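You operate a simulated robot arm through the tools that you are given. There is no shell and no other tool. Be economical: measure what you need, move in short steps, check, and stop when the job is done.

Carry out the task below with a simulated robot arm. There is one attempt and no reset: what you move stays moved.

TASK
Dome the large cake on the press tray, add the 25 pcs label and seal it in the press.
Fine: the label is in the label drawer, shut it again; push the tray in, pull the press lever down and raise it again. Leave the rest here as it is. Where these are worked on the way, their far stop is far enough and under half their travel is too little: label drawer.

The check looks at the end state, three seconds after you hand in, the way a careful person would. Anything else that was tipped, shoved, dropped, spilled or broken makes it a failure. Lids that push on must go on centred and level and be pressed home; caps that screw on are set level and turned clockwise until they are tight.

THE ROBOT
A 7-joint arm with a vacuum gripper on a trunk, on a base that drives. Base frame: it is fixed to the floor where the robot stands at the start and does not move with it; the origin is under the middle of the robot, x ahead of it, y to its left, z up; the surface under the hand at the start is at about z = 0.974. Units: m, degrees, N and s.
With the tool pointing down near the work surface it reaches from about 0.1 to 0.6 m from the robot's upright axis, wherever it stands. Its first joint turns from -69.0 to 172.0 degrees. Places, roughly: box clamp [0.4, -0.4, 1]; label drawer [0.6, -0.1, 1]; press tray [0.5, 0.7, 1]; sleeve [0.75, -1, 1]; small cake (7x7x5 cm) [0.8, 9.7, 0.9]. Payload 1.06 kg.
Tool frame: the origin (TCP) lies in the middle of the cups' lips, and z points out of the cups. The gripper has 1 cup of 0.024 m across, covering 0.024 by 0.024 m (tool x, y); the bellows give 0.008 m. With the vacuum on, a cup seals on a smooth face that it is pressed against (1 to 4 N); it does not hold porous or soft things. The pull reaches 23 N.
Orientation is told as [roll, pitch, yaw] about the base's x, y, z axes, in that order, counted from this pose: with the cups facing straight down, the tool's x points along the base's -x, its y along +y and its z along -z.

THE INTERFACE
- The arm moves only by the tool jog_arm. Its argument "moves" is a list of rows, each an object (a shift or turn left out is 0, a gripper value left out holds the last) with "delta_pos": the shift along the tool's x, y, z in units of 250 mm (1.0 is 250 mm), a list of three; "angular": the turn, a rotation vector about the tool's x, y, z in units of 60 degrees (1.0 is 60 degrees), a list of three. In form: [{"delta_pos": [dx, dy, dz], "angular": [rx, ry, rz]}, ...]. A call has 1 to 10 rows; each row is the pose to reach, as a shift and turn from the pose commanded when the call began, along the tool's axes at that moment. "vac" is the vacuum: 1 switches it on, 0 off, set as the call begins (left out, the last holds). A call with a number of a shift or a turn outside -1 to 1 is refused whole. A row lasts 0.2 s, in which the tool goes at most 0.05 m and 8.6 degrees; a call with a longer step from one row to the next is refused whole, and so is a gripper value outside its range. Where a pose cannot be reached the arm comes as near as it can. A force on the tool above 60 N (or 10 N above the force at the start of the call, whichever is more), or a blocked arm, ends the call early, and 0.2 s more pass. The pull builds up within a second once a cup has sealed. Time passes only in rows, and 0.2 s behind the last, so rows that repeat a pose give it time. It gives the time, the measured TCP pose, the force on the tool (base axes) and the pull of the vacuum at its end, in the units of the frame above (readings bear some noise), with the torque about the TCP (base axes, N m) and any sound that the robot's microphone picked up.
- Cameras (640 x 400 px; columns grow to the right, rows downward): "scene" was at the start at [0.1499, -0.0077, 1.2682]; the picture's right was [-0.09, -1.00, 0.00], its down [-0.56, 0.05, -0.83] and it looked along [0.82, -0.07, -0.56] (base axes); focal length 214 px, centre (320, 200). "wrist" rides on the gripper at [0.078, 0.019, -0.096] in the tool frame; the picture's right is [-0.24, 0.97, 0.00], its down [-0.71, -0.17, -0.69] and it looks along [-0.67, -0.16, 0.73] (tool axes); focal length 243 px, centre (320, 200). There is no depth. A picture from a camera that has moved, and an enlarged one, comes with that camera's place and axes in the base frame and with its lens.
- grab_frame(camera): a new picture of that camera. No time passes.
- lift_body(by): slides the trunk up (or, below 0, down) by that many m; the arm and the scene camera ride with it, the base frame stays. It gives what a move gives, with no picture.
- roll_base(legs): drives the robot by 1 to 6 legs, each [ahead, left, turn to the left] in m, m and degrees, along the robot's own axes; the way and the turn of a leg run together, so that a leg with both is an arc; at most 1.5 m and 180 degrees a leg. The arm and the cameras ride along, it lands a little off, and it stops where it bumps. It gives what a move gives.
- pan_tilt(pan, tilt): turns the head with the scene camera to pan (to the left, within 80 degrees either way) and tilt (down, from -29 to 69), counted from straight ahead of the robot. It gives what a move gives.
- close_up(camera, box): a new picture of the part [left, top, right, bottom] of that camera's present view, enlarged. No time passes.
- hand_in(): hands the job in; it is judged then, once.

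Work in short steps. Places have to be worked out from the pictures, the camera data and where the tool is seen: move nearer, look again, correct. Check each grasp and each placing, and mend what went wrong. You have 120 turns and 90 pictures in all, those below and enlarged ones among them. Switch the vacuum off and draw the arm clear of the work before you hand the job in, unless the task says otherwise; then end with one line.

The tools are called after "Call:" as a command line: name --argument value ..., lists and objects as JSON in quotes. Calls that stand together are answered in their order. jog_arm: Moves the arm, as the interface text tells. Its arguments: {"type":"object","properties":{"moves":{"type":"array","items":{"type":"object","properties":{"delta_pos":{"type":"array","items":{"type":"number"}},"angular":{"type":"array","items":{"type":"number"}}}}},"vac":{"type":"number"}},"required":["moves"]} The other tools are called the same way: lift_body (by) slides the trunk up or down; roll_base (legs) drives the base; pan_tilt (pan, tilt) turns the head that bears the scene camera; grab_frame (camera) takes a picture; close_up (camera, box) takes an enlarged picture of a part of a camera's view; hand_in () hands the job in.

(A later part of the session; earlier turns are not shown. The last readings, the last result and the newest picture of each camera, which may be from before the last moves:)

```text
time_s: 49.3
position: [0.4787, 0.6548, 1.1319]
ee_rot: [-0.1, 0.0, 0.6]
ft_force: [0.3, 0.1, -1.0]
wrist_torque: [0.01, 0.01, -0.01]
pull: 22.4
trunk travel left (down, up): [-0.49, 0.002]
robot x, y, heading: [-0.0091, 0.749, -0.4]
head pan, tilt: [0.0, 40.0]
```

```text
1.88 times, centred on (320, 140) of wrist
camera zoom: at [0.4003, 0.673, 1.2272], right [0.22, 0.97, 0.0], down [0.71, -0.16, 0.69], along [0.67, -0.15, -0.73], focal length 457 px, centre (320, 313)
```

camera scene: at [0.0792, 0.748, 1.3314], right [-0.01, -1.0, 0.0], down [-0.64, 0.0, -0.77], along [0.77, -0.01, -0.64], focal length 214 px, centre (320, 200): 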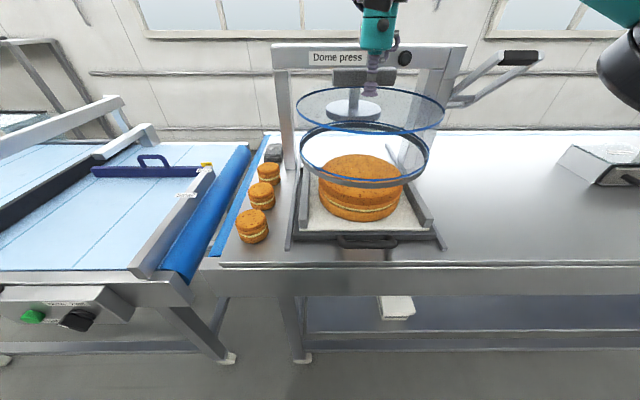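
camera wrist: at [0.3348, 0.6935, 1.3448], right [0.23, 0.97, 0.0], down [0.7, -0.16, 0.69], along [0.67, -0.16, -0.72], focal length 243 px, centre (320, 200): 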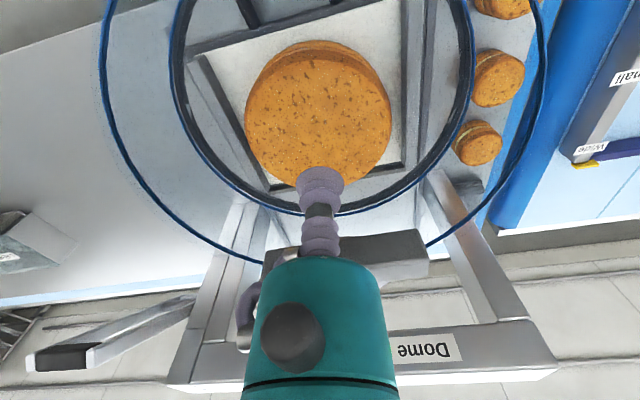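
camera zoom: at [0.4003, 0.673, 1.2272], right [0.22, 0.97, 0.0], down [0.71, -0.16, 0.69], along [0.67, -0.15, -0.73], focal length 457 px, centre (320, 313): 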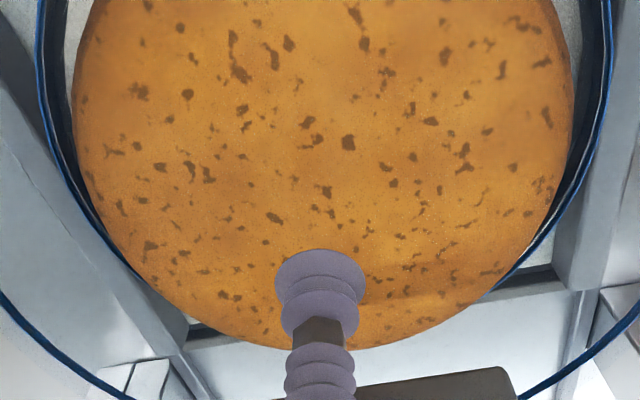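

Gaps look slim but plausible. I lower in small steps, watching the force.

Call:
jog_arm --moves '[{"delta_pos": [0, 0.006, 0.03]}, {"delta_pos": [0, 0.006, 0.06]}, {"delta_pos": [0, 0.006, 0.06]}]'

Call:
jog_arm --moves '[{"delta_pos": [0, 0, 0.02]}, {"delta_pos": [0, 0, 0.04]}, {"delta_pos": [0, 0, 0.04]}]'

Call:
close_up --camera "scene" --box '[270, 100, 470, 260]'

```text
time_s: 50.1
position: [0.4787, 0.6571, 1.1163]
ee_rot: [-0.1, 0.0, 0.7]
ft_force: [0.2, 0.8, -0.4]
wrist_torque: [0.02, 0.0, 0.0]
pull: 22.5
trunk travel left (down, up): [-0.49, 0.002]
robot x, y, heading: [-0.0101, 0.7485, -0.3]
head pan, tilt: [0.0, 40.0]
```

```text
time_s: 50.9
position: [0.4788, 0.6582, 1.1062]
ee_rot: [-0.2, 0.0, 0.6]
ft_force: [-1.0, -0.3, -1.6]
wrist_torque: [-0.02, 0.01, -0.03]
pull: 22.7
trunk travel left (down, up): [-0.49, 0.002]
robot x, y, heading: [-0.0076, 0.7477, -0.4]
head pan, tilt: [0.0, 40.0]
```

```text
2.50 times, centred on (370, 180) of scene
camera zoom: at [0.0792, 0.7479, 1.3313], right [-0.01, -1.0, 0.0], down [-0.64, 0.0, -0.77], along [0.77, -0.01, -0.64], focal length 536 px, centre (195, 250)
```

zoom: 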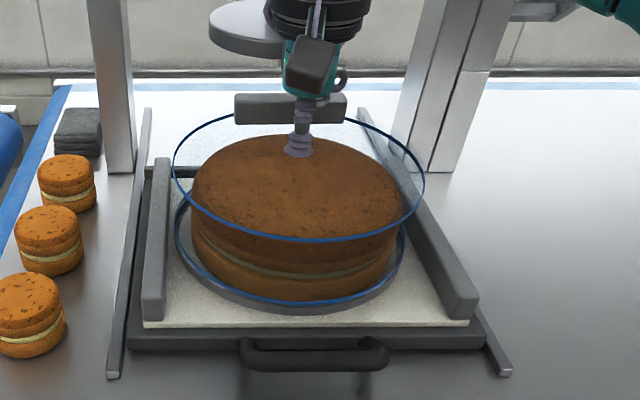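

Ring sits between the fences with even gaps and around the cake. I continue down to contact.

Call:
jog_arm --moves '[{"delta_pos": [0, 0, 0.02]}, {"delta_pos": [0, 0, 0.03]}, {"delta_pos": [0, 0, 0.03]}]'

Call:
jog_arm --moves '[{"delta_pos": [0, 0, 0.02]}, {"delta_pos": [0, 0, 0.03]}, {"delta_pos": [0, 0, 0.03]}]'

```text
time_s: 51.7
position: [0.4789, 0.6572, 1.0995]
ee_rot: [-0.2, 0.0, 0.6]
ft_force: [-0.6, 0.2, -1.8]
wrist_torque: [-0.01, -0.02, 0.0]
pull: 22.7
trunk travel left (down, up): [-0.49, 0.002]
robot x, y, heading: [-0.008, 0.7505, -0.4]
head pan, tilt: [0.0, 40.0]
```

```text
time_s: 52.5
position: [0.4777, 0.6585, 1.0933]
ee_rot: [0.0, -0.3, 0.6]
ft_force: [1.2, 0.1, 18.0]
wrist_torque: [-0.03, 0.05, -0.08]
pull: 22.9
trunk travel left (down, up): [-0.49, 0.002]
robot x, y, heading: [-0.0097, 0.7472, -0.6]
head pan, tilt: [0.0, 40.0]
```

Contact at TCP z≈1.094 (18 N). I ease the push and check centring before releasing.

Call:
jog_arm --moves '[{"delta_pos": [0, 0, -0.016]}, {"delta_pos": [0, 0, -0.016]}]'

Call:
close_up --camera "scene" --box '[270, 100, 470, 260]'

Call:
grab_frame --camera "wrist"

```text
time_s: 53.1
position: [0.4779, 0.6568, 1.0923]
ee_rot: [-0.3, 0.2, 0.7]
ft_force: [-0.5, 0.2, -1.4]
wrist_torque: [0.04, 0.02, 0.03]
pull: 22.9
trunk travel left (down, up): [-0.49, 0.002]
robot x, y, heading: [-0.0083, 0.7476, -0.6]
head pan, tilt: [0.0, 40.0]
```

```text
2.50 times, centred on (370, 180) of scene
camera zoom: at [0.0797, 0.7478, 1.3311], right [-0.01, -1.0, 0.0], down [-0.64, 0.0, -0.77], along [0.77, -0.01, -0.64], focal length 536 px, centre (195, 250)
```

zoom: 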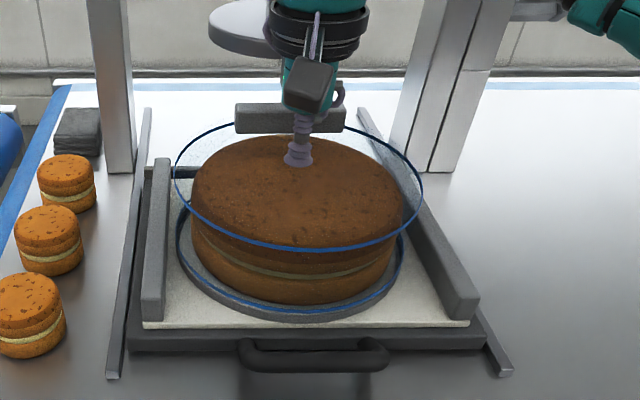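

```text
49 pictures are left
camera wrist: at [0.4006, 0.6751, 1.1892], right [0.22, 0.97, 0.0], down [0.71, -0.16, 0.68], along [0.67, -0.16, -0.73], focal length 243 px, centre (320, 200)
```

wrist: 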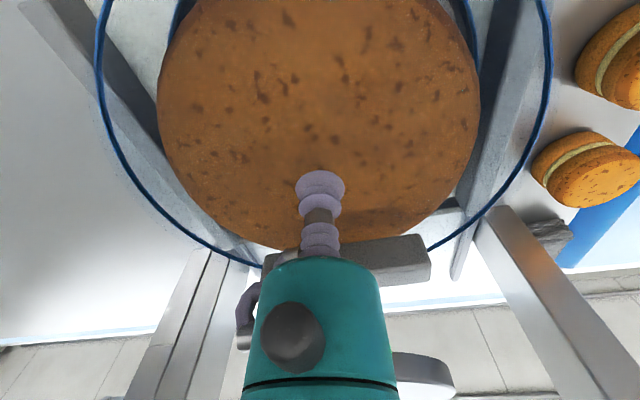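

Dome sits around the cake evenly and rests on the board. I release and lift away.

Call:
jog_arm --moves '[{"delta_pos": [0, 0, 0.006]}, {"delta_pos": [0, 0, 0.006]}, {"delta_pos": [0, 0, 0.006]}, {"delta_pos": [0, 0, 0.006]}, {"delta_pos": [0, 0, -0.02]}, {"delta_pos": [0, 0, -0.06]}, {"delta_pos": [0, 0, -0.14]}, {"delta_pos": [0, 0, -0.3]}]' --vac 0

Call:
grab_frame --camera "scene"

Call:
grab_frame --camera "wrist"

```text
time_s: 54.9
position: [0.479, 0.6565, 1.1687]
ee_rot: [0.1, 0.1, 0.6]
ft_force: [-0.4, 0.4, 0.5]
wrist_torque: [-0.01, 0.01, 0.01]
pull: 0.0
trunk travel left (down, up): [-0.49, 0.002]
robot x, y, heading: [-0.0093, 0.7482, -0.3]
head pan, tilt: [0.0, 40.0]
```

```text
48 pictures are left
camera scene: at [0.0787, 0.7482, 1.3314], right [-0.01, -1.0, 0.0], down [-0.64, 0.0, -0.77], along [0.77, -0.01, -0.64], focal length 214 px, centre (320, 200)
```

scene: 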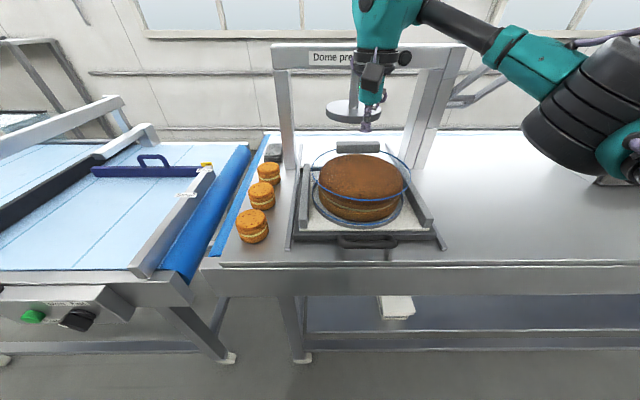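

```text
47 pictures are left
camera wrist: at [0.4008, 0.6765, 1.2653], right [0.23, 0.97, 0.0], down [0.71, -0.16, 0.69], along [0.67, -0.15, -0.73], focal length 243 px, centre (320, 200)
```

wrist: 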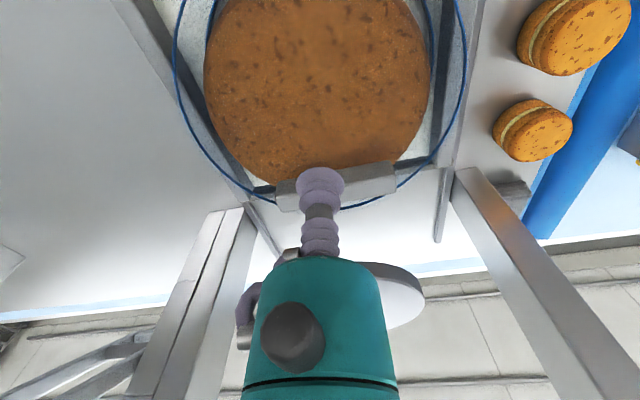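

Dome placed. I retract and drive back toward the drawer.

Call:
jog_arm --moves '[{"delta_pos": [0.12, 0, -0.1]}, {"delta_pos": [0.28, 0, -0.2]}, {"delta_pos": [0.44, 0, -0.3]}, {"delta_pos": [0.5, 0, -0.3]}]'

Call:
roll_base --legs '[[-0.3, 0, 0], [0, -0.75, 0], [0.25, 0, 0]]'

Call:
pan_tilt --pan -12 --tilt 40

Call:
grab_frame --camera "scene"

```text
time_s: 55.9
position: [0.3532, 0.6569, 1.2463]
ee_rot: [-0.1, 0.0, 0.6]
ft_force: [0.3, 0.1, -0.1]
wrist_torque: [0.03, -0.02, -0.01]
pull: 0.1
trunk travel left (down, up): [-0.49, 0.002]
robot x, y, heading: [-0.0093, 0.749, -0.4]
head pan, tilt: [0.0, 40.0]
```

```text
time_s: 66.0
position: [0.3005, -0.0881, 1.2462]
ee_rot: [0.0, 0.0, 1.0]
ft_force: [0.4, 0.5, 0.2]
wrist_torque: [0.02, 0.0, 0.02]
pull: 0.0
trunk travel left (down, up): [-0.49, 0.002]
robot x, y, heading: [-0.0641, 0.0023, -0.5]
head pan, tilt: [0.0, 40.0]
```

```text
time_s: 66.8
position: [0.2992, -0.0888, 1.2451]
ee_rot: [-0.1, 0.1, 1.0]
ft_force: [0.3, -0.3, 0.3]
wrist_torque: [0.0, -0.01, 0.0]
pull: 0.1
trunk travel left (down, up): [-0.49, 0.002]
robot x, y, heading: [-0.0618, 0.0038, -0.3]
head pan, tilt: [-12.0, 40.0]
```

```text
46 pictures are left
camera scene: at [0.0231, -0.0159, 1.3313], right [-0.21, -0.98, 0.0], down [-0.63, 0.13, -0.77], along [0.75, -0.16, -0.64], focal length 214 px, centre (320, 200)
```

scene: 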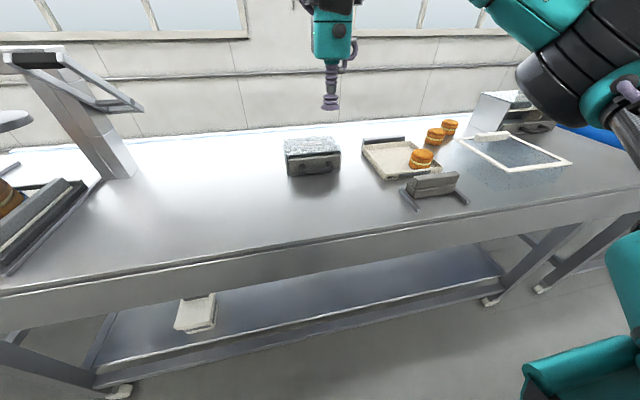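

I look at the drawer handle through the wrist camera to judge the gap behind it.

Call:
jog_arm --moves '[{"delta_pos": [-0.15, -0.05, 0.1]}, {"delta_pos": [-0.3, -0.1, 0.2]}, {"delta_pos": [-0.45, -0.1, 0.36]}, {"delta_pos": [-0.55, -0.1, 0.45]}]'

Call:
grab_frame --camera "wrist"

Call:
close_up --camera "scene" --box '[260, 110, 380, 190]'

```text
refused: row 3 steps farther than a row can; nothing moved
```

```text
45 pictures are left
camera wrist: at [0.2211, -0.071, 1.3416], right [0.22, 0.98, 0.0], down [0.71, -0.16, 0.69], along [0.67, -0.15, -0.73], focal length 243 px, centre (320, 200)
```

wrist: 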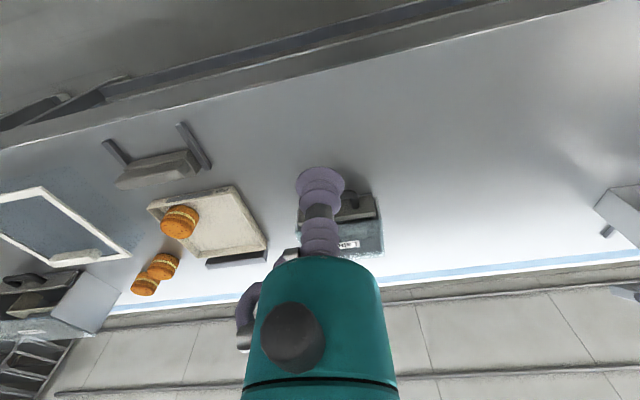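

```text
5.00 times, centred on (320, 150) of scene
camera zoom: at [0.0231, -0.0159, 1.3313], right [-0.21, -0.98, 0.0], down [-0.63, 0.13, -0.77], along [0.75, -0.16, -0.64], focal length 1072 px, centre (320, 450)
```

zoom: 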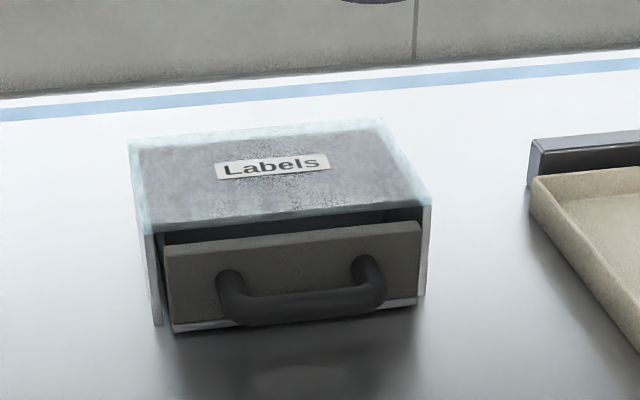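

The handle stands out about 3 cm with a gap of roughly 2.5 cm behind it. I move nearer for a better measurement.

Call:
jog_arm --moves '[{"delta_pos": [-0.12, -0.03, 0.1]}, {"delta_pos": [-0.24, -0.06, 0.2]}, {"delta_pos": [-0.36, -0.08, 0.3]}, {"delta_pos": [-0.48, -0.1, 0.4]}, {"delta_pos": [-0.48, -0.1, 0.4]}]'

Call:
close_up --camera "wrist" --box '[200, 100, 440, 260]'

Call:
close_up --camera "scene" --box '[260, 90, 380, 190]'

```text
time_s: 68.0
position: [0.4195, -0.1094, 1.1459]
ee_rot: [-0.1, -0.1, 1.0]
ft_force: [0.0, -0.7, -0.7]
wrist_torque: [-0.03, 0.02, 0.02]
pull: 0.1
trunk travel left (down, up): [-0.49, 0.002]
robot x, y, heading: [-0.0625, 0.0049, 0.1]
head pan, tilt: [-12.0, 40.0]
```

```text
2.50 times, centred on (320, 180) of wrist
camera zoom: at [0.3409, -0.092, 1.2412], right [0.22, 0.98, 0.0], down [0.71, -0.16, 0.69], along [0.67, -0.15, -0.73], focal length 606 px, centre (320, 250)
```

zoom: 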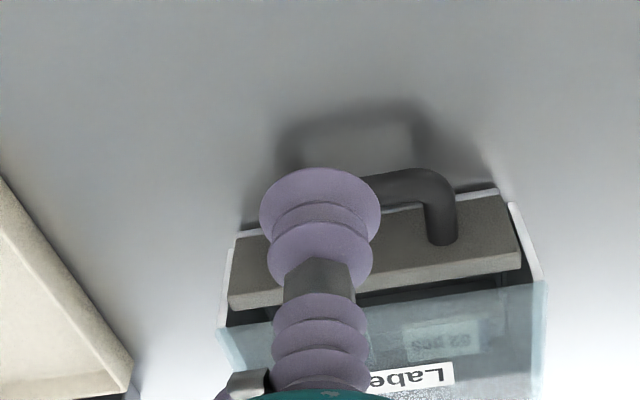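

```text
4.00 times, centred on (320, 140) of scene
camera zoom: at [0.0228, -0.016, 1.3314], right [-0.21, -0.98, 0.0], down [-0.63, 0.13, -0.77], along [0.75, -0.16, -0.64], focal length 858 px, centre (320, 440)
```

zoom: 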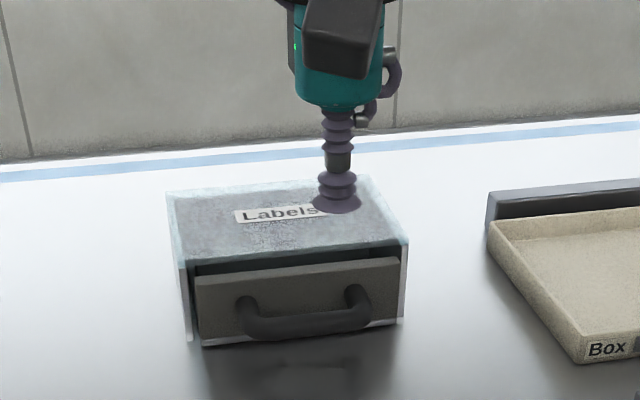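

I see the 25 pcs label through the clear top. Handle bar ≈x 0.527, z 1.003, y −0.119; panel ≈x 0.565. I tilt the tool 30° back and approach above the handle to hook the cup behind the bar.

Call:
jog_arm --moves '[{"delta_pos": [0, 0, 0], "angular": [0, -0.125, 0]}, {"delta_pos": [-0.1, -0.01, 0.05], "angular": [0, -0.25, 0]}, {"delta_pos": [-0.2, -0.02, 0.15], "angular": [0, -0.375, 0]}, {"delta_pos": [-0.3, -0.03, 0.25], "angular": [0, -0.5, 0]}, {"delta_pos": [-0.41, -0.045, 0.34], "angular": [0, -0.5, 0]}, {"delta_pos": [-0.41, -0.045, 0.34], "angular": [0, -0.5, 0]}]'

Call:
close_up --camera "wrist" --box '[200, 60, 440, 220]'

Call:
close_up --camera "scene" --box '[260, 90, 380, 190]'

```text
time_s: 69.4
position: [0.5249, -0.1215, 1.06]
ee_rot: [-0.1, -30.1, 1.1]
ft_force: [0.6, 0.2, -0.1]
wrist_torque: [0.06, 0.01, 0.03]
pull: 0.0
trunk travel left (down, up): [-0.49, 0.002]
robot x, y, heading: [-0.0628, 0.0009, -0.4]
head pan, tilt: [-12.0, 40.0]
```

```text
2.50 times, centred on (320, 140) of wrist
camera zoom: at [0.4092, -0.1038, 1.1048], right [0.19, 0.98, 0.12], down [0.27, -0.17, 0.95], along [0.94, -0.15, -0.3], focal length 606 px, centre (320, 350)
```

zoom: 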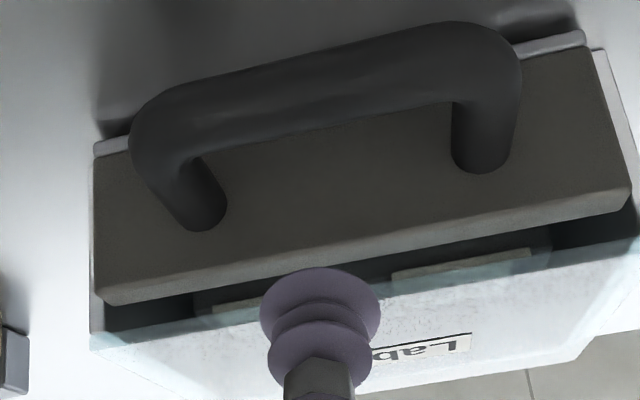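

```text
4.00 times, centred on (320, 140) of scene
camera zoom: at [0.0228, -0.0161, 1.3314], right [-0.21, -0.98, 0.0], down [-0.63, 0.13, -0.77], along [0.75, -0.16, -0.64], focal length 858 px, centre (320, 440)
```

zoom: 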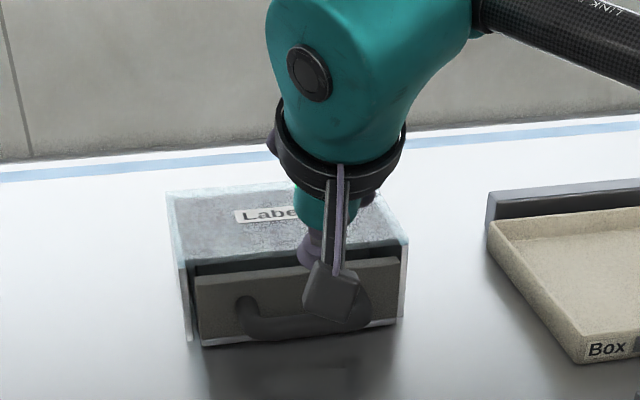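

Bar at ≈(0.522, z 1.007), panel at x≈0.565, handle centre y≈−0.117; I insert along the tool axis behind the bar.

Call:
jog_arm --moves '[{"delta_pos": [0.0, 0.018, 0.08]}, {"delta_pos": [0.01, 0.018, 0.14]}, {"delta_pos": [0.01, 0.018, 0.14]}]'

Call:
jog_arm --moves '[{"delta_pos": [0.005, 0, 0.03]}, {"delta_pos": [0.01, 0, 0.07]}, {"delta_pos": [0.01, 0, 0.07]}]'

Call:
close_up --camera "wrist" --box '[200, 60, 440, 220]'

```text
time_s: 70.2
position: [0.5389, -0.117, 1.0308]
ee_rot: [-0.1, -30.1, 1.0]
ft_force: [0.0, 1.0, -1.0]
wrist_torque: [0.02, 0.01, 0.01]
pull: 0.0
trunk travel left (down, up): [-0.49, 0.002]
robot x, y, heading: [-0.0594, 0.001, 0.1]
head pan, tilt: [-12.0, 40.0]
```

```text
time_s: 71.0
position: [0.5446, -0.115, 1.0125]
ee_rot: [-0.1, -30.1, 1.1]
ft_force: [-1.1, 0.7, 0.2]
wrist_torque: [0.02, 0.02, 0.01]
pull: 0.0
trunk travel left (down, up): [-0.49, 0.002]
robot x, y, heading: [-0.0628, 0.0013, -0.3]
head pan, tilt: [-12.0, 40.0]
```

```text
2.50 times, centred on (320, 140) of wrist
camera zoom: at [0.4292, -0.0992, 1.0568], right [0.19, 0.98, 0.12], down [0.27, -0.17, 0.95], along [0.94, -0.15, -0.3], focal length 606 px, centre (320, 350)
```

zoom: 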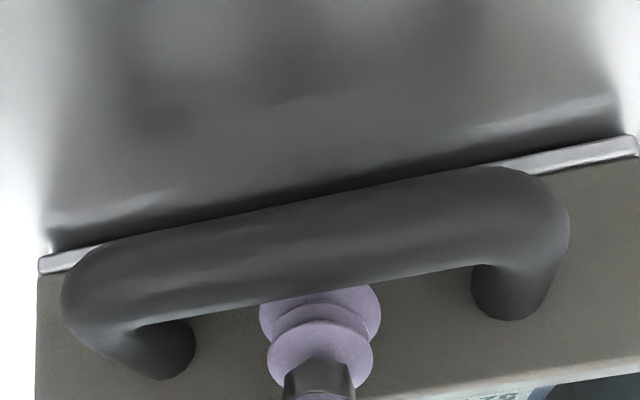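

The cup is hooked behind the bar. I sink 4 mm more and pull 3 cm.

Call:
jog_arm --moves '[{"delta_pos": [0.008, 0, 0.014]}, {"delta_pos": [0.043, 0, -0.006]}, {"delta_pos": [0.078, 0, -0.026]}, {"delta_pos": [0.112, 0, -0.046]}, {"delta_pos": [0.112, 0, -0.046]}]'

Call:
grab_frame --camera "scene"

```text
time_s: 72.2
position: [0.5161, -0.1161, 1.0101]
ee_rot: [0.0, -30.1, 1.0]
ft_force: [0.7, 0.1, -1.5]
wrist_torque: [0.01, 0.01, -0.01]
pull: 0.0
trunk travel left (down, up): [-0.49, 0.002]
robot x, y, heading: [-0.0627, 0.0035, 0.3]
head pan, tilt: [-12.0, 40.0]
```

```text
38 pictures are left
camera scene: at [0.0234, -0.0159, 1.3313], right [-0.21, -0.98, 0.0], down [-0.63, 0.13, -0.77], along [0.75, -0.16, -0.64], focal length 214 px, centre (320, 200)
```

scene: 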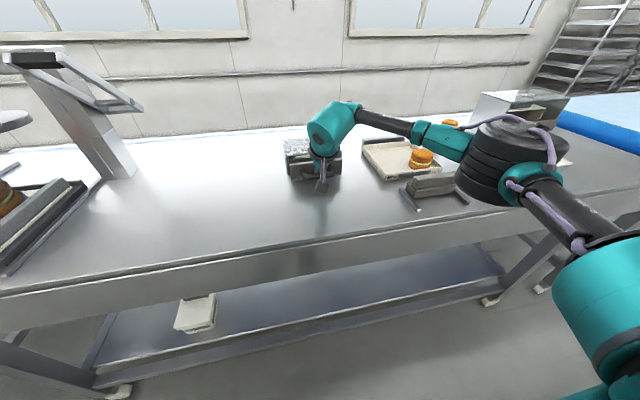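

Force readings are low; I check with the wrist camera whether the drawer is following.

Call:
close_up --camera "wrist" --box '[160, 20, 480, 220]'

```text
2.00 times, centred on (320, 120) of wrist
camera zoom: at [0.3996, -0.1004, 1.0528], right [0.19, 0.98, 0.12], down [0.27, -0.17, 0.95], along [0.94, -0.15, -0.3], focal length 485 px, centre (320, 360)
```

zoom: 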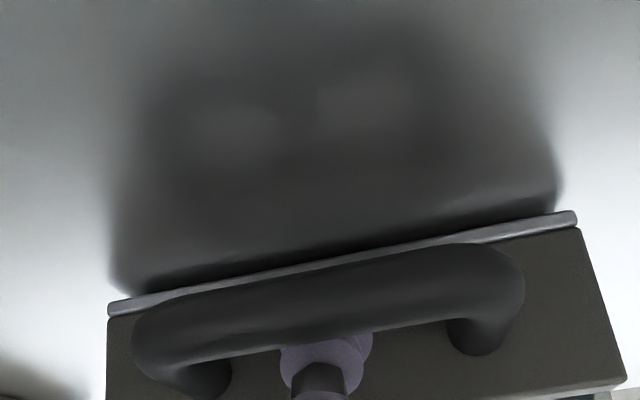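

The handle is following. I keep pulling 7 cm more.

Call:
jog_arm --moves '[{"delta_pos": [0.05, 0, -0.029]}, {"delta_pos": [0.1, 0, -0.058]}, {"delta_pos": [0.15, 0, -0.087]}, {"delta_pos": [0.2, 0, -0.115]}, {"delta_pos": [0.242, 0, -0.14]}]'

Call:
close_up --camera "scene" --box '[240, 90, 400, 220]'

```text
time_s: 73.4
position: [0.445, -0.1185, 1.0074]
ee_rot: [-0.1, -30.0, 0.9]
ft_force: [0.1, 0.6, -0.2]
wrist_torque: [-0.02, -0.03, -0.01]
pull: 0.0
trunk travel left (down, up): [-0.49, 0.002]
robot x, y, heading: [-0.0611, 0.0053, -0.0]
head pan, tilt: [-12.0, 40.0]
```

```text
3.08 times, centred on (320, 155) of scene
camera zoom: at [0.0231, -0.016, 1.3313], right [-0.21, -0.98, 0.0], down [-0.63, 0.13, -0.77], along [0.75, -0.16, -0.64], focal length 660 px, centre (320, 338)
```

zoom: 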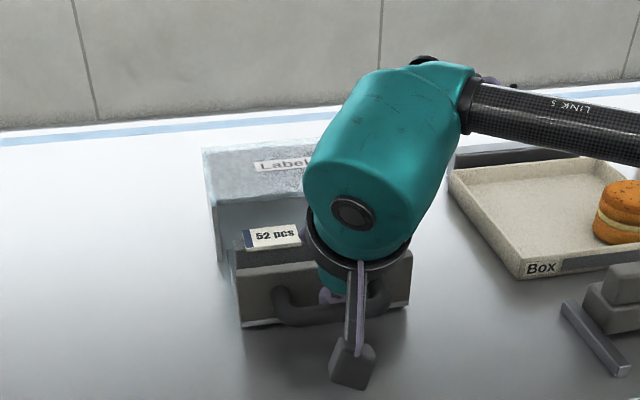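

The drawer opens; a "52 pcs" label shows, so there are several to choose from. I pull on to its stop.

Call:
jog_arm --moves '[{"delta_pos": [0.035, 0, -0.02]}, {"delta_pos": [0.07, 0, -0.04]}, {"delta_pos": [0.105, 0, -0.06]}, {"delta_pos": [0.14, 0, -0.08]}, {"delta_pos": [0.14, 0, -0.08]}]'

Call:
close_up --camera "scene" --box '[240, 90, 400, 220]'

```text
time_s: 74.6
position: [0.4055, -0.1187, 1.0088]
ee_rot: [0.0, -30.0, 1.0]
ft_force: [1.7, 0.1, -0.1]
wrist_torque: [0.01, 0.0, 0.0]
pull: 0.1
trunk travel left (down, up): [-0.49, 0.002]
robot x, y, heading: [-0.0628, -0.0017, 0.0]
head pan, tilt: [-12.0, 40.0]
```

```text
3.08 times, centred on (320, 155) of scene
camera zoom: at [0.0233, -0.0159, 1.3313], right [-0.21, -0.98, 0.0], down [-0.63, 0.13, -0.77], along [0.75, -0.16, -0.64], focal length 660 px, centre (320, 338)
```

zoom: 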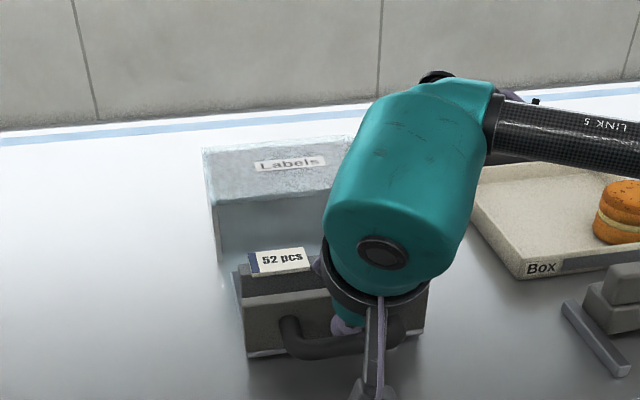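

Drawer is ~12 cm open. I unhook, rise clear and look in.

Call:
jog_arm --moves '[{"delta_pos": [-0.02, 0, 0.01]}, {"delta_pos": [-0.02, 0, -0.1]}, {"delta_pos": [-0.02, 0, -0.28]}, {"delta_pos": [0, 0, -0.46], "angular": [0, 0.125, 0]}, {"delta_pos": [0, 0, -0.6], "angular": [0, 0.25, 0]}, {"delta_pos": [0, 0, -0.7], "angular": [0, 0.375, 0]}, {"delta_pos": [0, 0, -0.7], "angular": [0, 0.5, 0]}, {"delta_pos": [0, 0, -0.7], "angular": [0, 0.5, 0]}]'

Call:
grab_frame --camera "wrist"

Call:
close_up --camera "scene" --box '[240, 90, 400, 220]'

```text
time_s: 76.4
position: [0.3158, -0.1192, 1.1607]
ee_rot: [0.0, 0.0, 1.0]
ft_force: [0.3, 0.0, -0.1]
wrist_torque: [-0.01, 0.01, -0.01]
pull: 0.0
trunk travel left (down, up): [-0.49, 0.002]
robot x, y, heading: [-0.0629, 0.0023, -0.0]
head pan, tilt: [-12.0, 40.0]
```

```text
34 pictures are left
camera wrist: at [0.2377, -0.102, 1.2562], right [0.22, 0.98, 0.0], down [0.71, -0.16, 0.68], along [0.67, -0.15, -0.73], focal length 243 px, centre (320, 200)
```

wrist: 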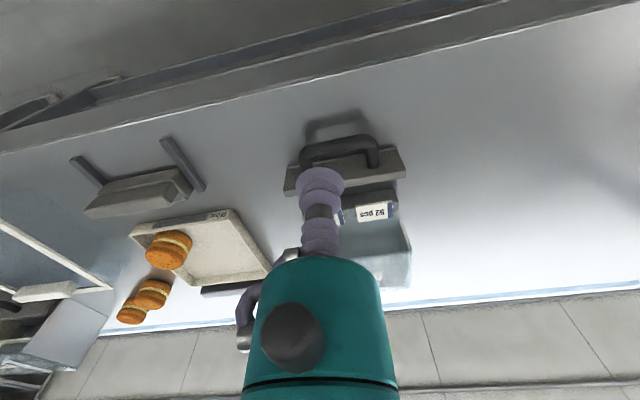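

```text
3.08 times, centred on (320, 155) of scene
camera zoom: at [0.0229, -0.016, 1.3314], right [-0.21, -0.98, 0.0], down [-0.63, 0.13, -0.77], along [0.75, -0.16, -0.64], focal length 660 px, centre (320, 338)
```

zoom: 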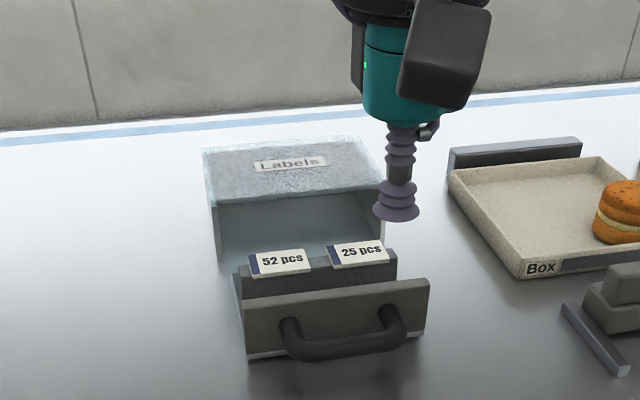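

The "25 pcs" label is the right one, on a raised block, ≈(0.48,−0.147,1.025). I move the cup over it.

Call:
jog_arm --moves '[{"delta_pos": [-0.16, -0.03, 0]}, {"delta_pos": [-0.32, -0.06, 0]}, {"delta_pos": [-0.48, -0.09, 0.05]}, {"delta_pos": [-0.62, -0.124, 0.15]}, {"delta_pos": [-0.62, -0.124, 0.24]}, {"delta_pos": [-0.62, -0.124, 0.24]}]'

Call:
close_up --camera "wrist" --box '[200, 80, 440, 240]'

Call:
close_up --camera "scene" --box '[280, 110, 400, 200]'

```text
time_s: 77.8
position: [0.4728, -0.1466, 1.0995]
ee_rot: [0.0, -0.1, 1.0]
ft_force: [0.1, -0.3, -0.9]
wrist_torque: [-0.03, -0.03, 0.02]
pull: 0.2
trunk travel left (down, up): [-0.49, 0.002]
robot x, y, heading: [-0.0658, 0.0038, -0.2]
head pan, tilt: [-12.0, 40.0]
```

```text
2.50 times, centred on (320, 160) of wrist
camera zoom: at [0.3933, -0.1295, 1.1956], right [0.22, 0.98, 0.0], down [0.71, -0.16, 0.69], along [0.67, -0.15, -0.73], focal length 606 px, centre (320, 300)
```

zoom: 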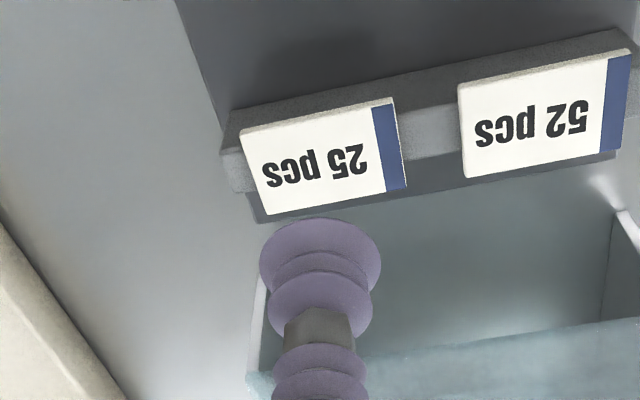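

```text
4.44 times, centred on (340, 155) of scene
camera zoom: at [0.0231, -0.0158, 1.3314], right [-0.21, -0.98, 0.0], down [-0.63, 0.13, -0.77], along [0.75, -0.16, -0.64], focal length 953 px, centre (231, 400)
```

zoom: 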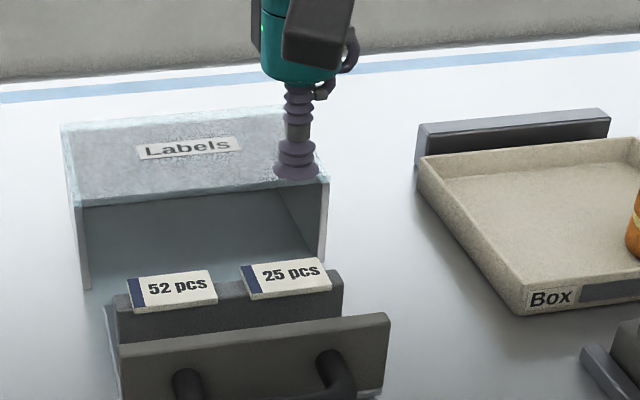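

Triangulated label centre ≈(0.487,−0.150), z≈1.026. I move over it and descend with vacuum.

Call:
jog_arm --moves '[{"delta_pos": [-0.055, -0.015, 0.1]}, {"delta_pos": [-0.055, -0.015, 0.22]}, {"delta_pos": [-0.055, -0.015, 0.24]}]' --vac 1

Call:
jog_arm --moves '[{"delta_pos": [0, 0, 0.02]}, {"delta_pos": [0, 0, 0.04]}, {"delta_pos": [0, 0, 0.04]}]'

Call:
close_up --camera "wrist" --box '[200, 80, 440, 240]'

```text
time_s: 78.6
position: [0.4865, -0.1526, 1.0399]
ee_rot: [-0.1, 0.0, 1.0]
ft_force: [-0.6, -0.1, -0.2]
wrist_torque: [0.02, -0.01, -0.01]
pull: 0.1
trunk travel left (down, up): [-0.49, 0.002]
robot x, y, heading: [-0.0608, 0.001, -0.2]
head pan, tilt: [-12.0, 40.0]
```

```text
time_s: 79.4
position: [0.4855, -0.1518, 1.0305]
ee_rot: [-0.1, 0.0, 1.0]
ft_force: [0.1, -0.7, 0.1]
wrist_torque: [-0.01, 0.01, -0.01]
pull: 0.2
trunk travel left (down, up): [-0.49, 0.002]
robot x, y, heading: [-0.0636, -0.0006, -0.2]
head pan, tilt: [-12.0, 40.0]
```

```text
2.50 times, centred on (320, 160) of wrist
camera zoom: at [0.4079, -0.1347, 1.1257], right [0.22, 0.98, 0.0], down [0.71, -0.16, 0.69], along [0.67, -0.15, -0.73], focal length 606 px, centre (320, 300)
```

zoom: 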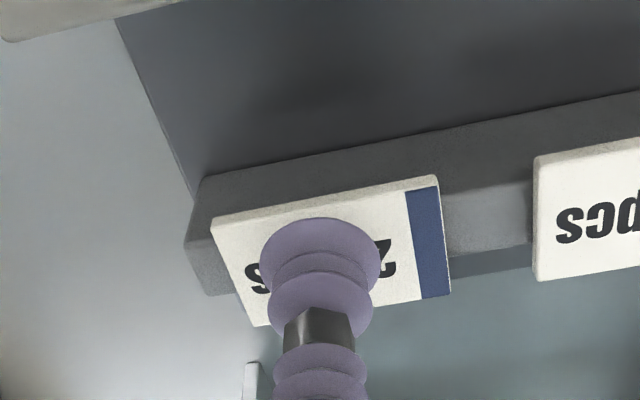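

Well centred, just above the label. I go down in small steps until it seals.

Call:
jog_arm --moves '[{"delta_pos": [0, 0, 0.01]}, {"delta_pos": [0, 0, 0.02]}, {"delta_pos": [0, 0, 0.02]}, {"delta_pos": [0, 0, 0.02]}]'

Call:
jog_arm --moves '[{"delta_pos": [0, 0, 0.008]}, {"delta_pos": [0, 0, 0.012]}, {"delta_pos": [0, 0, 0.012]}, {"delta_pos": [0, 0, 0.012]}]'

```text
time_s: 80.4
position: [0.4866, -0.1528, 1.0249]
ee_rot: [-0.1, 0.0, 0.8]
ft_force: [0.2, 0.2, -0.1]
wrist_torque: [0.02, -0.01, 0.02]
pull: 0.0
trunk travel left (down, up): [-0.49, 0.002]
robot x, y, heading: [-0.0643, 0.0037, -0.3]
head pan, tilt: [-12.0, 40.0]
```

```text
time_s: 81.4
position: [0.4865, -0.1522, 1.0228]
ee_rot: [-0.1, -0.1, 1.0]
ft_force: [0.0, 0.1, -0.6]
wrist_torque: [0.02, -0.03, 0.02]
pull: 0.1
trunk travel left (down, up): [-0.49, 0.002]
robot x, y, heading: [-0.0614, 0.0029, -0.2]
head pan, tilt: [-12.0, 40.0]
```

Call:
jog_arm --moves '[{"delta_pos": [0, 0, 0.012]}, {"delta_pos": [0, 0, 0.02]}, {"delta_pos": [0, 0, 0.02]}, {"delta_pos": [0, 0, 0.02]}]'

Call:
jog_arm --moves '[{"delta_pos": [0, 0, 0.012]}, {"delta_pos": [0, 0, 0.016]}, {"delta_pos": [0, 0, 0.016]}, {"delta_pos": [0, 0, 0.016]}]'

```text
time_s: 82.4
position: [0.4866, -0.1529, 1.0171]
ee_rot: [-0.1, 0.0, 1.0]
ft_force: [0.1, -0.3, 1.4]
wrist_torque: [0.02, -0.01, -0.01]
pull: 0.1
trunk travel left (down, up): [-0.49, 0.002]
robot x, y, heading: [-0.0642, 0.0006, 0.1]
head pan, tilt: [-12.0, 40.0]
```

```text
time_s: 83.4
position: [0.4853, -0.1511, 1.0131]
ee_rot: [-0.1, -0.1, 0.9]
ft_force: [0.5, 0.0, 3.9]
wrist_torque: [0.02, 0.0, 0.01]
pull: 0.0
trunk travel left (down, up): [-0.49, 0.002]
robot x, y, heading: [-0.0661, 0.0013, -0.3]
head pan, tilt: [-12.0, 40.0]
```

Contact (3.9 N) but no seal; I look at how the cup sits.

Call:
close_up --camera "wrist" --box '[200, 80, 440, 240]'

Call:
close_up --camera "scene" --box '[280, 110, 400, 200]'

```text
2.50 times, centred on (320, 160) of wrist
camera zoom: at [0.4076, -0.1346, 1.1096], right [0.22, 0.98, 0.0], down [0.71, -0.16, 0.69], along [0.67, -0.15, -0.73], focal length 606 px, centre (320, 300)
```

zoom: 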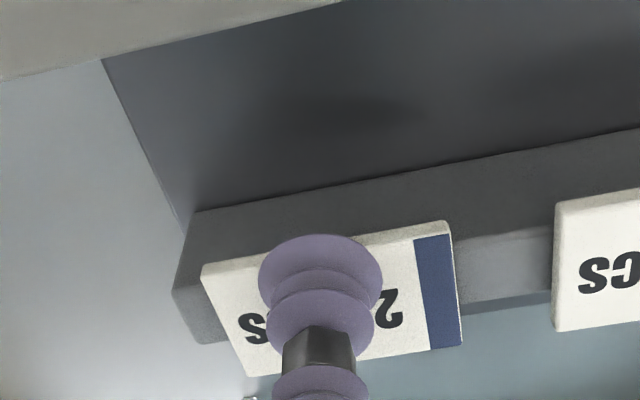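

```text
4.44 times, centred on (340, 155) of scene
camera zoom: at [0.0228, -0.0159, 1.3314], right [-0.21, -0.98, 0.0], down [-0.63, 0.13, -0.77], along [0.75, -0.16, -0.64], focal length 953 px, centre (231, 400)
```

zoom: 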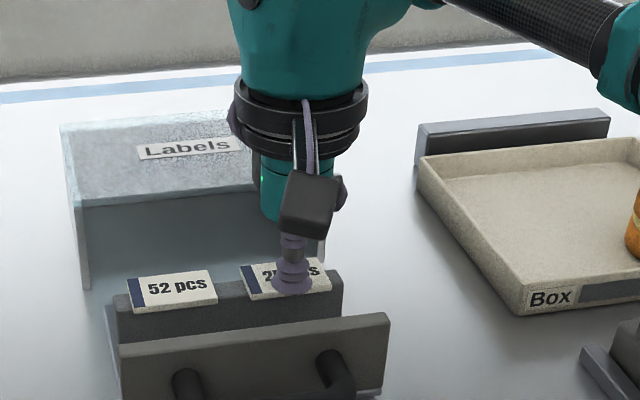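

The lip overhangs the label's front edge; the label centre is ≈7 mm farther and 3 mm left. I lift, shift and press again.

Call:
jog_arm --moves '[{"delta_pos": [0, 0, -0.04]}, {"delta_pos": [-0.028, 0.012, -0.04]}, {"delta_pos": [-0.028, 0.012, -0.01]}, {"delta_pos": [-0.028, 0.012, 0.0]}, {"delta_pos": [-0.028, 0.012, 0.0]}, {"delta_pos": [-0.028, 0.012, 0.0]}, {"delta_pos": [-0.028, 0.012, 0.0]}]'

Call:
close_up --camera "wrist" --box '[200, 80, 440, 240]'

```text
time_s: 85.0
position: [0.4922, -0.148, 1.0141]
ee_rot: [0.0, 0.0, 1.0]
ft_force: [1.7, -0.2, 18.3]
wrist_torque: [-0.01, -0.01, 0.01]
pull: 22.4
trunk travel left (down, up): [-0.49, 0.002]
robot x, y, heading: [-0.0628, 0.0005, 0.0]
head pan, tilt: [-12.0, 40.0]
```

```text
2.50 times, centred on (320, 160) of wrist
camera zoom: at [0.4136, -0.1311, 1.1101], right [0.22, 0.98, 0.0], down [0.71, -0.16, 0.69], along [0.67, -0.15, -0.73], focal length 606 px, centre (320, 300)
```

zoom: 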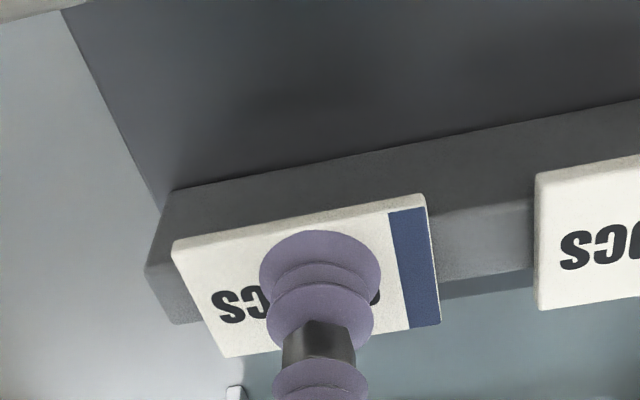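

Sealed (pull 22). I lift the label straight up, slowly.

Call:
jog_arm --moves '[{"delta_pos": [0, 0, -0.03]}, {"delta_pos": [0, 0, -0.08]}, {"delta_pos": [0, 0, -0.18]}, {"delta_pos": [0, 0, -0.32]}, {"delta_pos": [0, 0, -0.48]}, {"delta_pos": [0, 0, -0.48]}]'

Call:
grab_frame --camera "wrist"

Call:
close_up --camera "scene" --box '[260, 80, 400, 200]'

```text
time_s: 86.4
position: [0.4934, -0.1505, 1.1322]
ee_rot: [-0.1, 0.0, 1.0]
ft_force: [0.0, -0.1, 0.7]
wrist_torque: [0.0, -0.01, 0.01]
pull: 22.7
trunk travel left (down, up): [-0.49, 0.002]
robot x, y, heading: [-0.066, 0.0042, -0.0]
head pan, tilt: [-12.0, 40.0]
```

```text
26 pictures are left
camera wrist: at [0.4154, -0.1324, 1.2283], right [0.22, 0.98, 0.0], down [0.71, -0.16, 0.68], along [0.67, -0.15, -0.73], focal length 243 px, centre (320, 200)
```

wrist: 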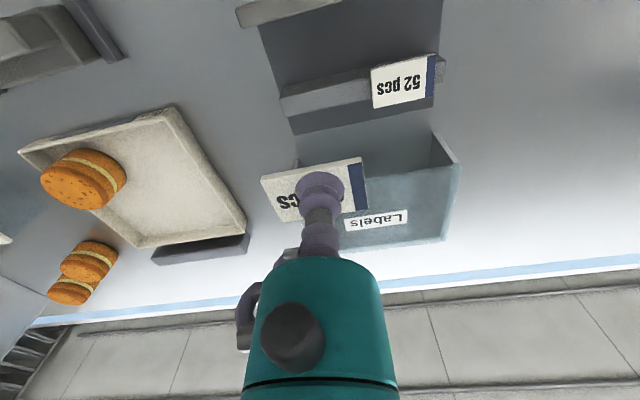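

```text
3.33 times, centred on (330, 140) of scene
camera zoom: at [0.0234, -0.0162, 1.3313], right [-0.21, -0.98, 0.0], down [-0.63, 0.13, -0.77], along [0.75, -0.16, -0.64], focal length 715 px, centre (287, 400)
```

zoom: 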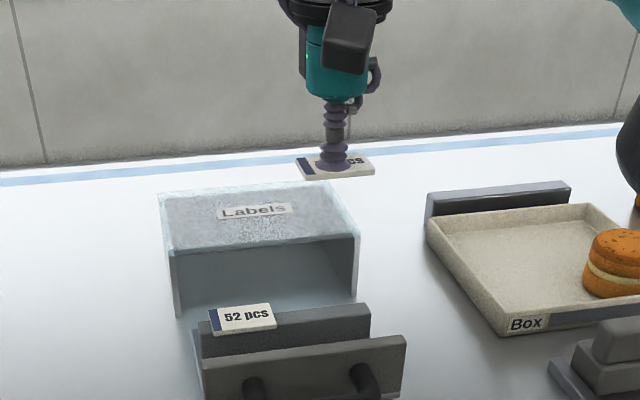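

Label held flat. I raise and retract, then drive to the press as before (back, left, forward).

Call:
jog_arm --moves '[{"delta_pos": [0.14, 0, -0.1]}, {"delta_pos": [0.28, 0, -0.2]}, {"delta_pos": [0.42, 0, -0.3]}, {"delta_pos": [0.54, 0, -0.4]}, {"delta_pos": [0.6, 0.0, -0.42]}, {"delta_pos": [0.6, 0, -0.42]}]'

Call:
roll_base --legs '[[-0.25, 0, 0], [0, 0.75, 0], [0.3, 0, 0]]'

Call:
pan_tilt --pan 0 --tilt 40

Call:
grab_frame --camera "scene"

```text
time_s: 87.8
position: [0.3428, -0.1505, 1.2375]
ee_rot: [-0.2, -0.1, 0.9]
ft_force: [-0.3, -0.2, 0.1]
wrist_torque: [-0.01, 0.0, 0.01]
pull: 22.9
trunk travel left (down, up): [-0.49, 0.002]
robot x, y, heading: [-0.0647, 0.0046, -0.1]
head pan, tilt: [-12.0, 40.0]
```

```text
time_s: 97.8
position: [0.3938, 0.597, 1.2377]
ee_rot: [-0.1, 0.0, 0.7]
ft_force: [-0.1, 0.4, -0.6]
wrist_torque: [-0.03, 0.05, 0.0]
pull: 22.9
trunk travel left (down, up): [-0.49, 0.002]
robot x, y, heading: [-0.0099, 0.7554, -0.5]
head pan, tilt: [-12.0, 40.0]
```

```text
time_s: 98.6
position: [0.3931, 0.5974, 1.2365]
ee_rot: [-0.2, 0.0, 0.7]
ft_force: [0.5, -0.1, -0.8]
wrist_torque: [0.01, 0.03, -0.02]
pull: 23.1
trunk travel left (down, up): [-0.49, 0.002]
robot x, y, heading: [-0.0118, 0.7541, -0.1]
head pan, tilt: [0.0, 40.0]
```

```text
24 pictures are left
camera scene: at [0.0765, 0.7513, 1.3313], right [-0.01, -1.0, 0.0], down [-0.64, 0.0, -0.77], along [0.77, -0.01, -0.64], focal length 214 px, centre (320, 200)
```

scene: 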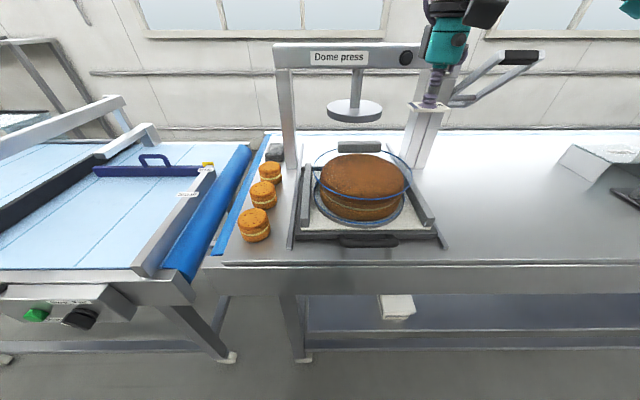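

I move over the dome's centre (0.480,0.657) and lower to just above it.

Call:
jog_arm --moves '[{"delta_pos": [-0.12, 0.1, 0]}, {"delta_pos": [-0.24, 0.2, 0.05]}, {"delta_pos": [-0.345, 0.236, 0.15]}, {"delta_pos": [-0.345, 0.236, 0.33]}, {"delta_pos": [-0.345, 0.236, 0.46]}, {"delta_pos": [-0.345, 0.236, 0.46]}]'

Call:
close_up --camera "scene" --box '[290, 100, 430, 240]'

Call:
grab_frame --camera "wrist"

```text
time_s: 100.0
position: [0.4795, 0.6557, 1.1245]
ee_rot: [-0.1, 0.0, 0.7]
ft_force: [0.1, 0.8, 0.6]
wrist_torque: [-0.01, 0.01, 0.0]
pull: 22.8
trunk travel left (down, up): [-0.49, 0.002]
robot x, y, heading: [-0.0093, 0.7516, -0.2]
head pan, tilt: [0.0, 40.0]
```

```text
2.86 times, centred on (360, 170) of scene
camera zoom: at [0.0764, 0.7514, 1.3314], right [-0.01, -1.0, 0.0], down [-0.64, 0.0, -0.77], along [0.77, 0.0, -0.64], focal length 613 px, centre (206, 286)
```

zoom: 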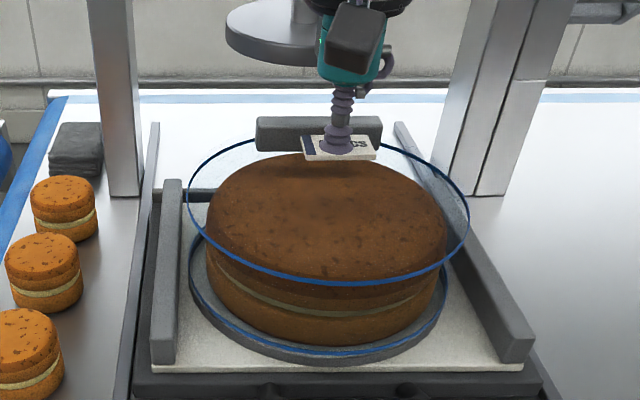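

```text
22 pictures are left
camera wrist: at [0.3999, 0.673, 1.2194], right [0.22, 0.97, 0.0], down [0.71, -0.16, 0.69], along [0.67, -0.15, -0.73], focal length 243 px, centre (320, 200)
```

wrist: 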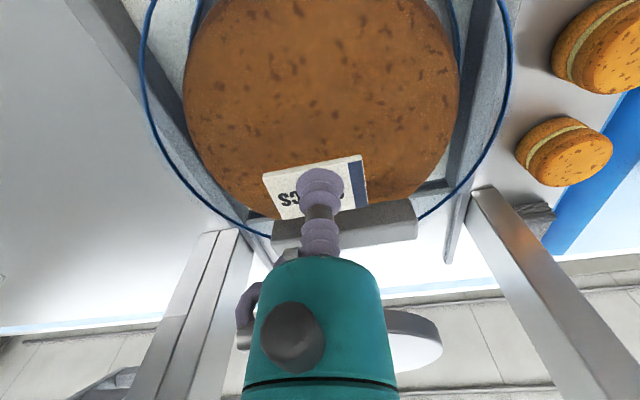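

Label centred over the dome, just in front of the handle. I lower to contact gently.

Call:
jog_arm --moves '[{"delta_pos": [0, 0, 0.04]}, {"delta_pos": [0, 0, 0.08]}, {"delta_pos": [0, 0, 0.08]}]'

Call:
jog_arm --moves '[{"delta_pos": [0, 0, 0.012]}, {"delta_pos": [0, 0, 0.02]}, {"delta_pos": [0, 0, 0.02]}]'

```text
time_s: 100.8
position: [0.4789, 0.6564, 1.1035]
ee_rot: [-0.1, 0.1, 0.8]
ft_force: [0.3, -0.6, 0.0]
wrist_torque: [-0.01, -0.03, -0.05]
pull: 23.0
trunk travel left (down, up): [-0.49, 0.002]
robot x, y, heading: [-0.0139, 0.7521, -0.2]
head pan, tilt: [0.0, 40.0]
```

```text
time_s: 101.6
position: [0.4778, 0.6563, 1.0998]
ee_rot: [0.0, -0.2, 0.7]
ft_force: [1.6, -1.7, 9.8]
wrist_torque: [-0.02, -0.03, 0.02]
pull: 22.8
trunk travel left (down, up): [-0.49, 0.002]
robot x, y, heading: [-0.0124, 0.7523, -0.4]
head pan, tilt: [0.0, 40.0]
```

Contact at 9.8 N. Vacuum off, wait, then rise slowly.

Call:
jog_arm --moves '[{"delta_pos": [0, 0, 0]}, {"delta_pos": [0, 0, 0]}, {"delta_pos": [0, 0, 0]}, {"delta_pos": [0, 0, 0]}, {"delta_pos": [0, 0, -0.02]}, {"delta_pos": [0, 0, -0.06]}, {"delta_pos": [0, 0, -0.16]}, {"delta_pos": [0, 0, -0.32]}]' --vac 0

Call:
close_up --camera "scene" --box '[290, 40, 570, 240]'

```text
time_s: 103.4
position: [0.478, 0.6569, 1.1768]
ee_rot: [-0.1, 0.1, 0.7]
ft_force: [0.4, -0.6, 0.0]
wrist_torque: [0.0, 0.0, 0.01]
pull: 0.1
trunk travel left (down, up): [-0.49, 0.002]
robot x, y, heading: [-0.0131, 0.7529, -0.2]
head pan, tilt: [0.0, 40.0]
```

```text
2.00 times, centred on (430, 140) of scene
camera zoom: at [0.0761, 0.7517, 1.3314], right [-0.01, -1.0, 0.0], down [-0.64, 0.0, -0.77], along [0.77, 0.0, -0.64], focal length 429 px, centre (100, 320)
```

zoom: 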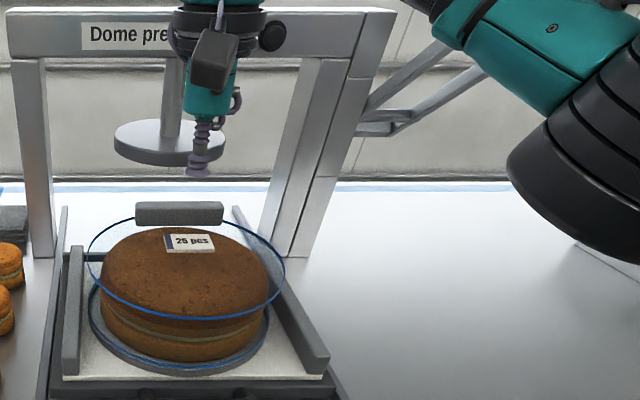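

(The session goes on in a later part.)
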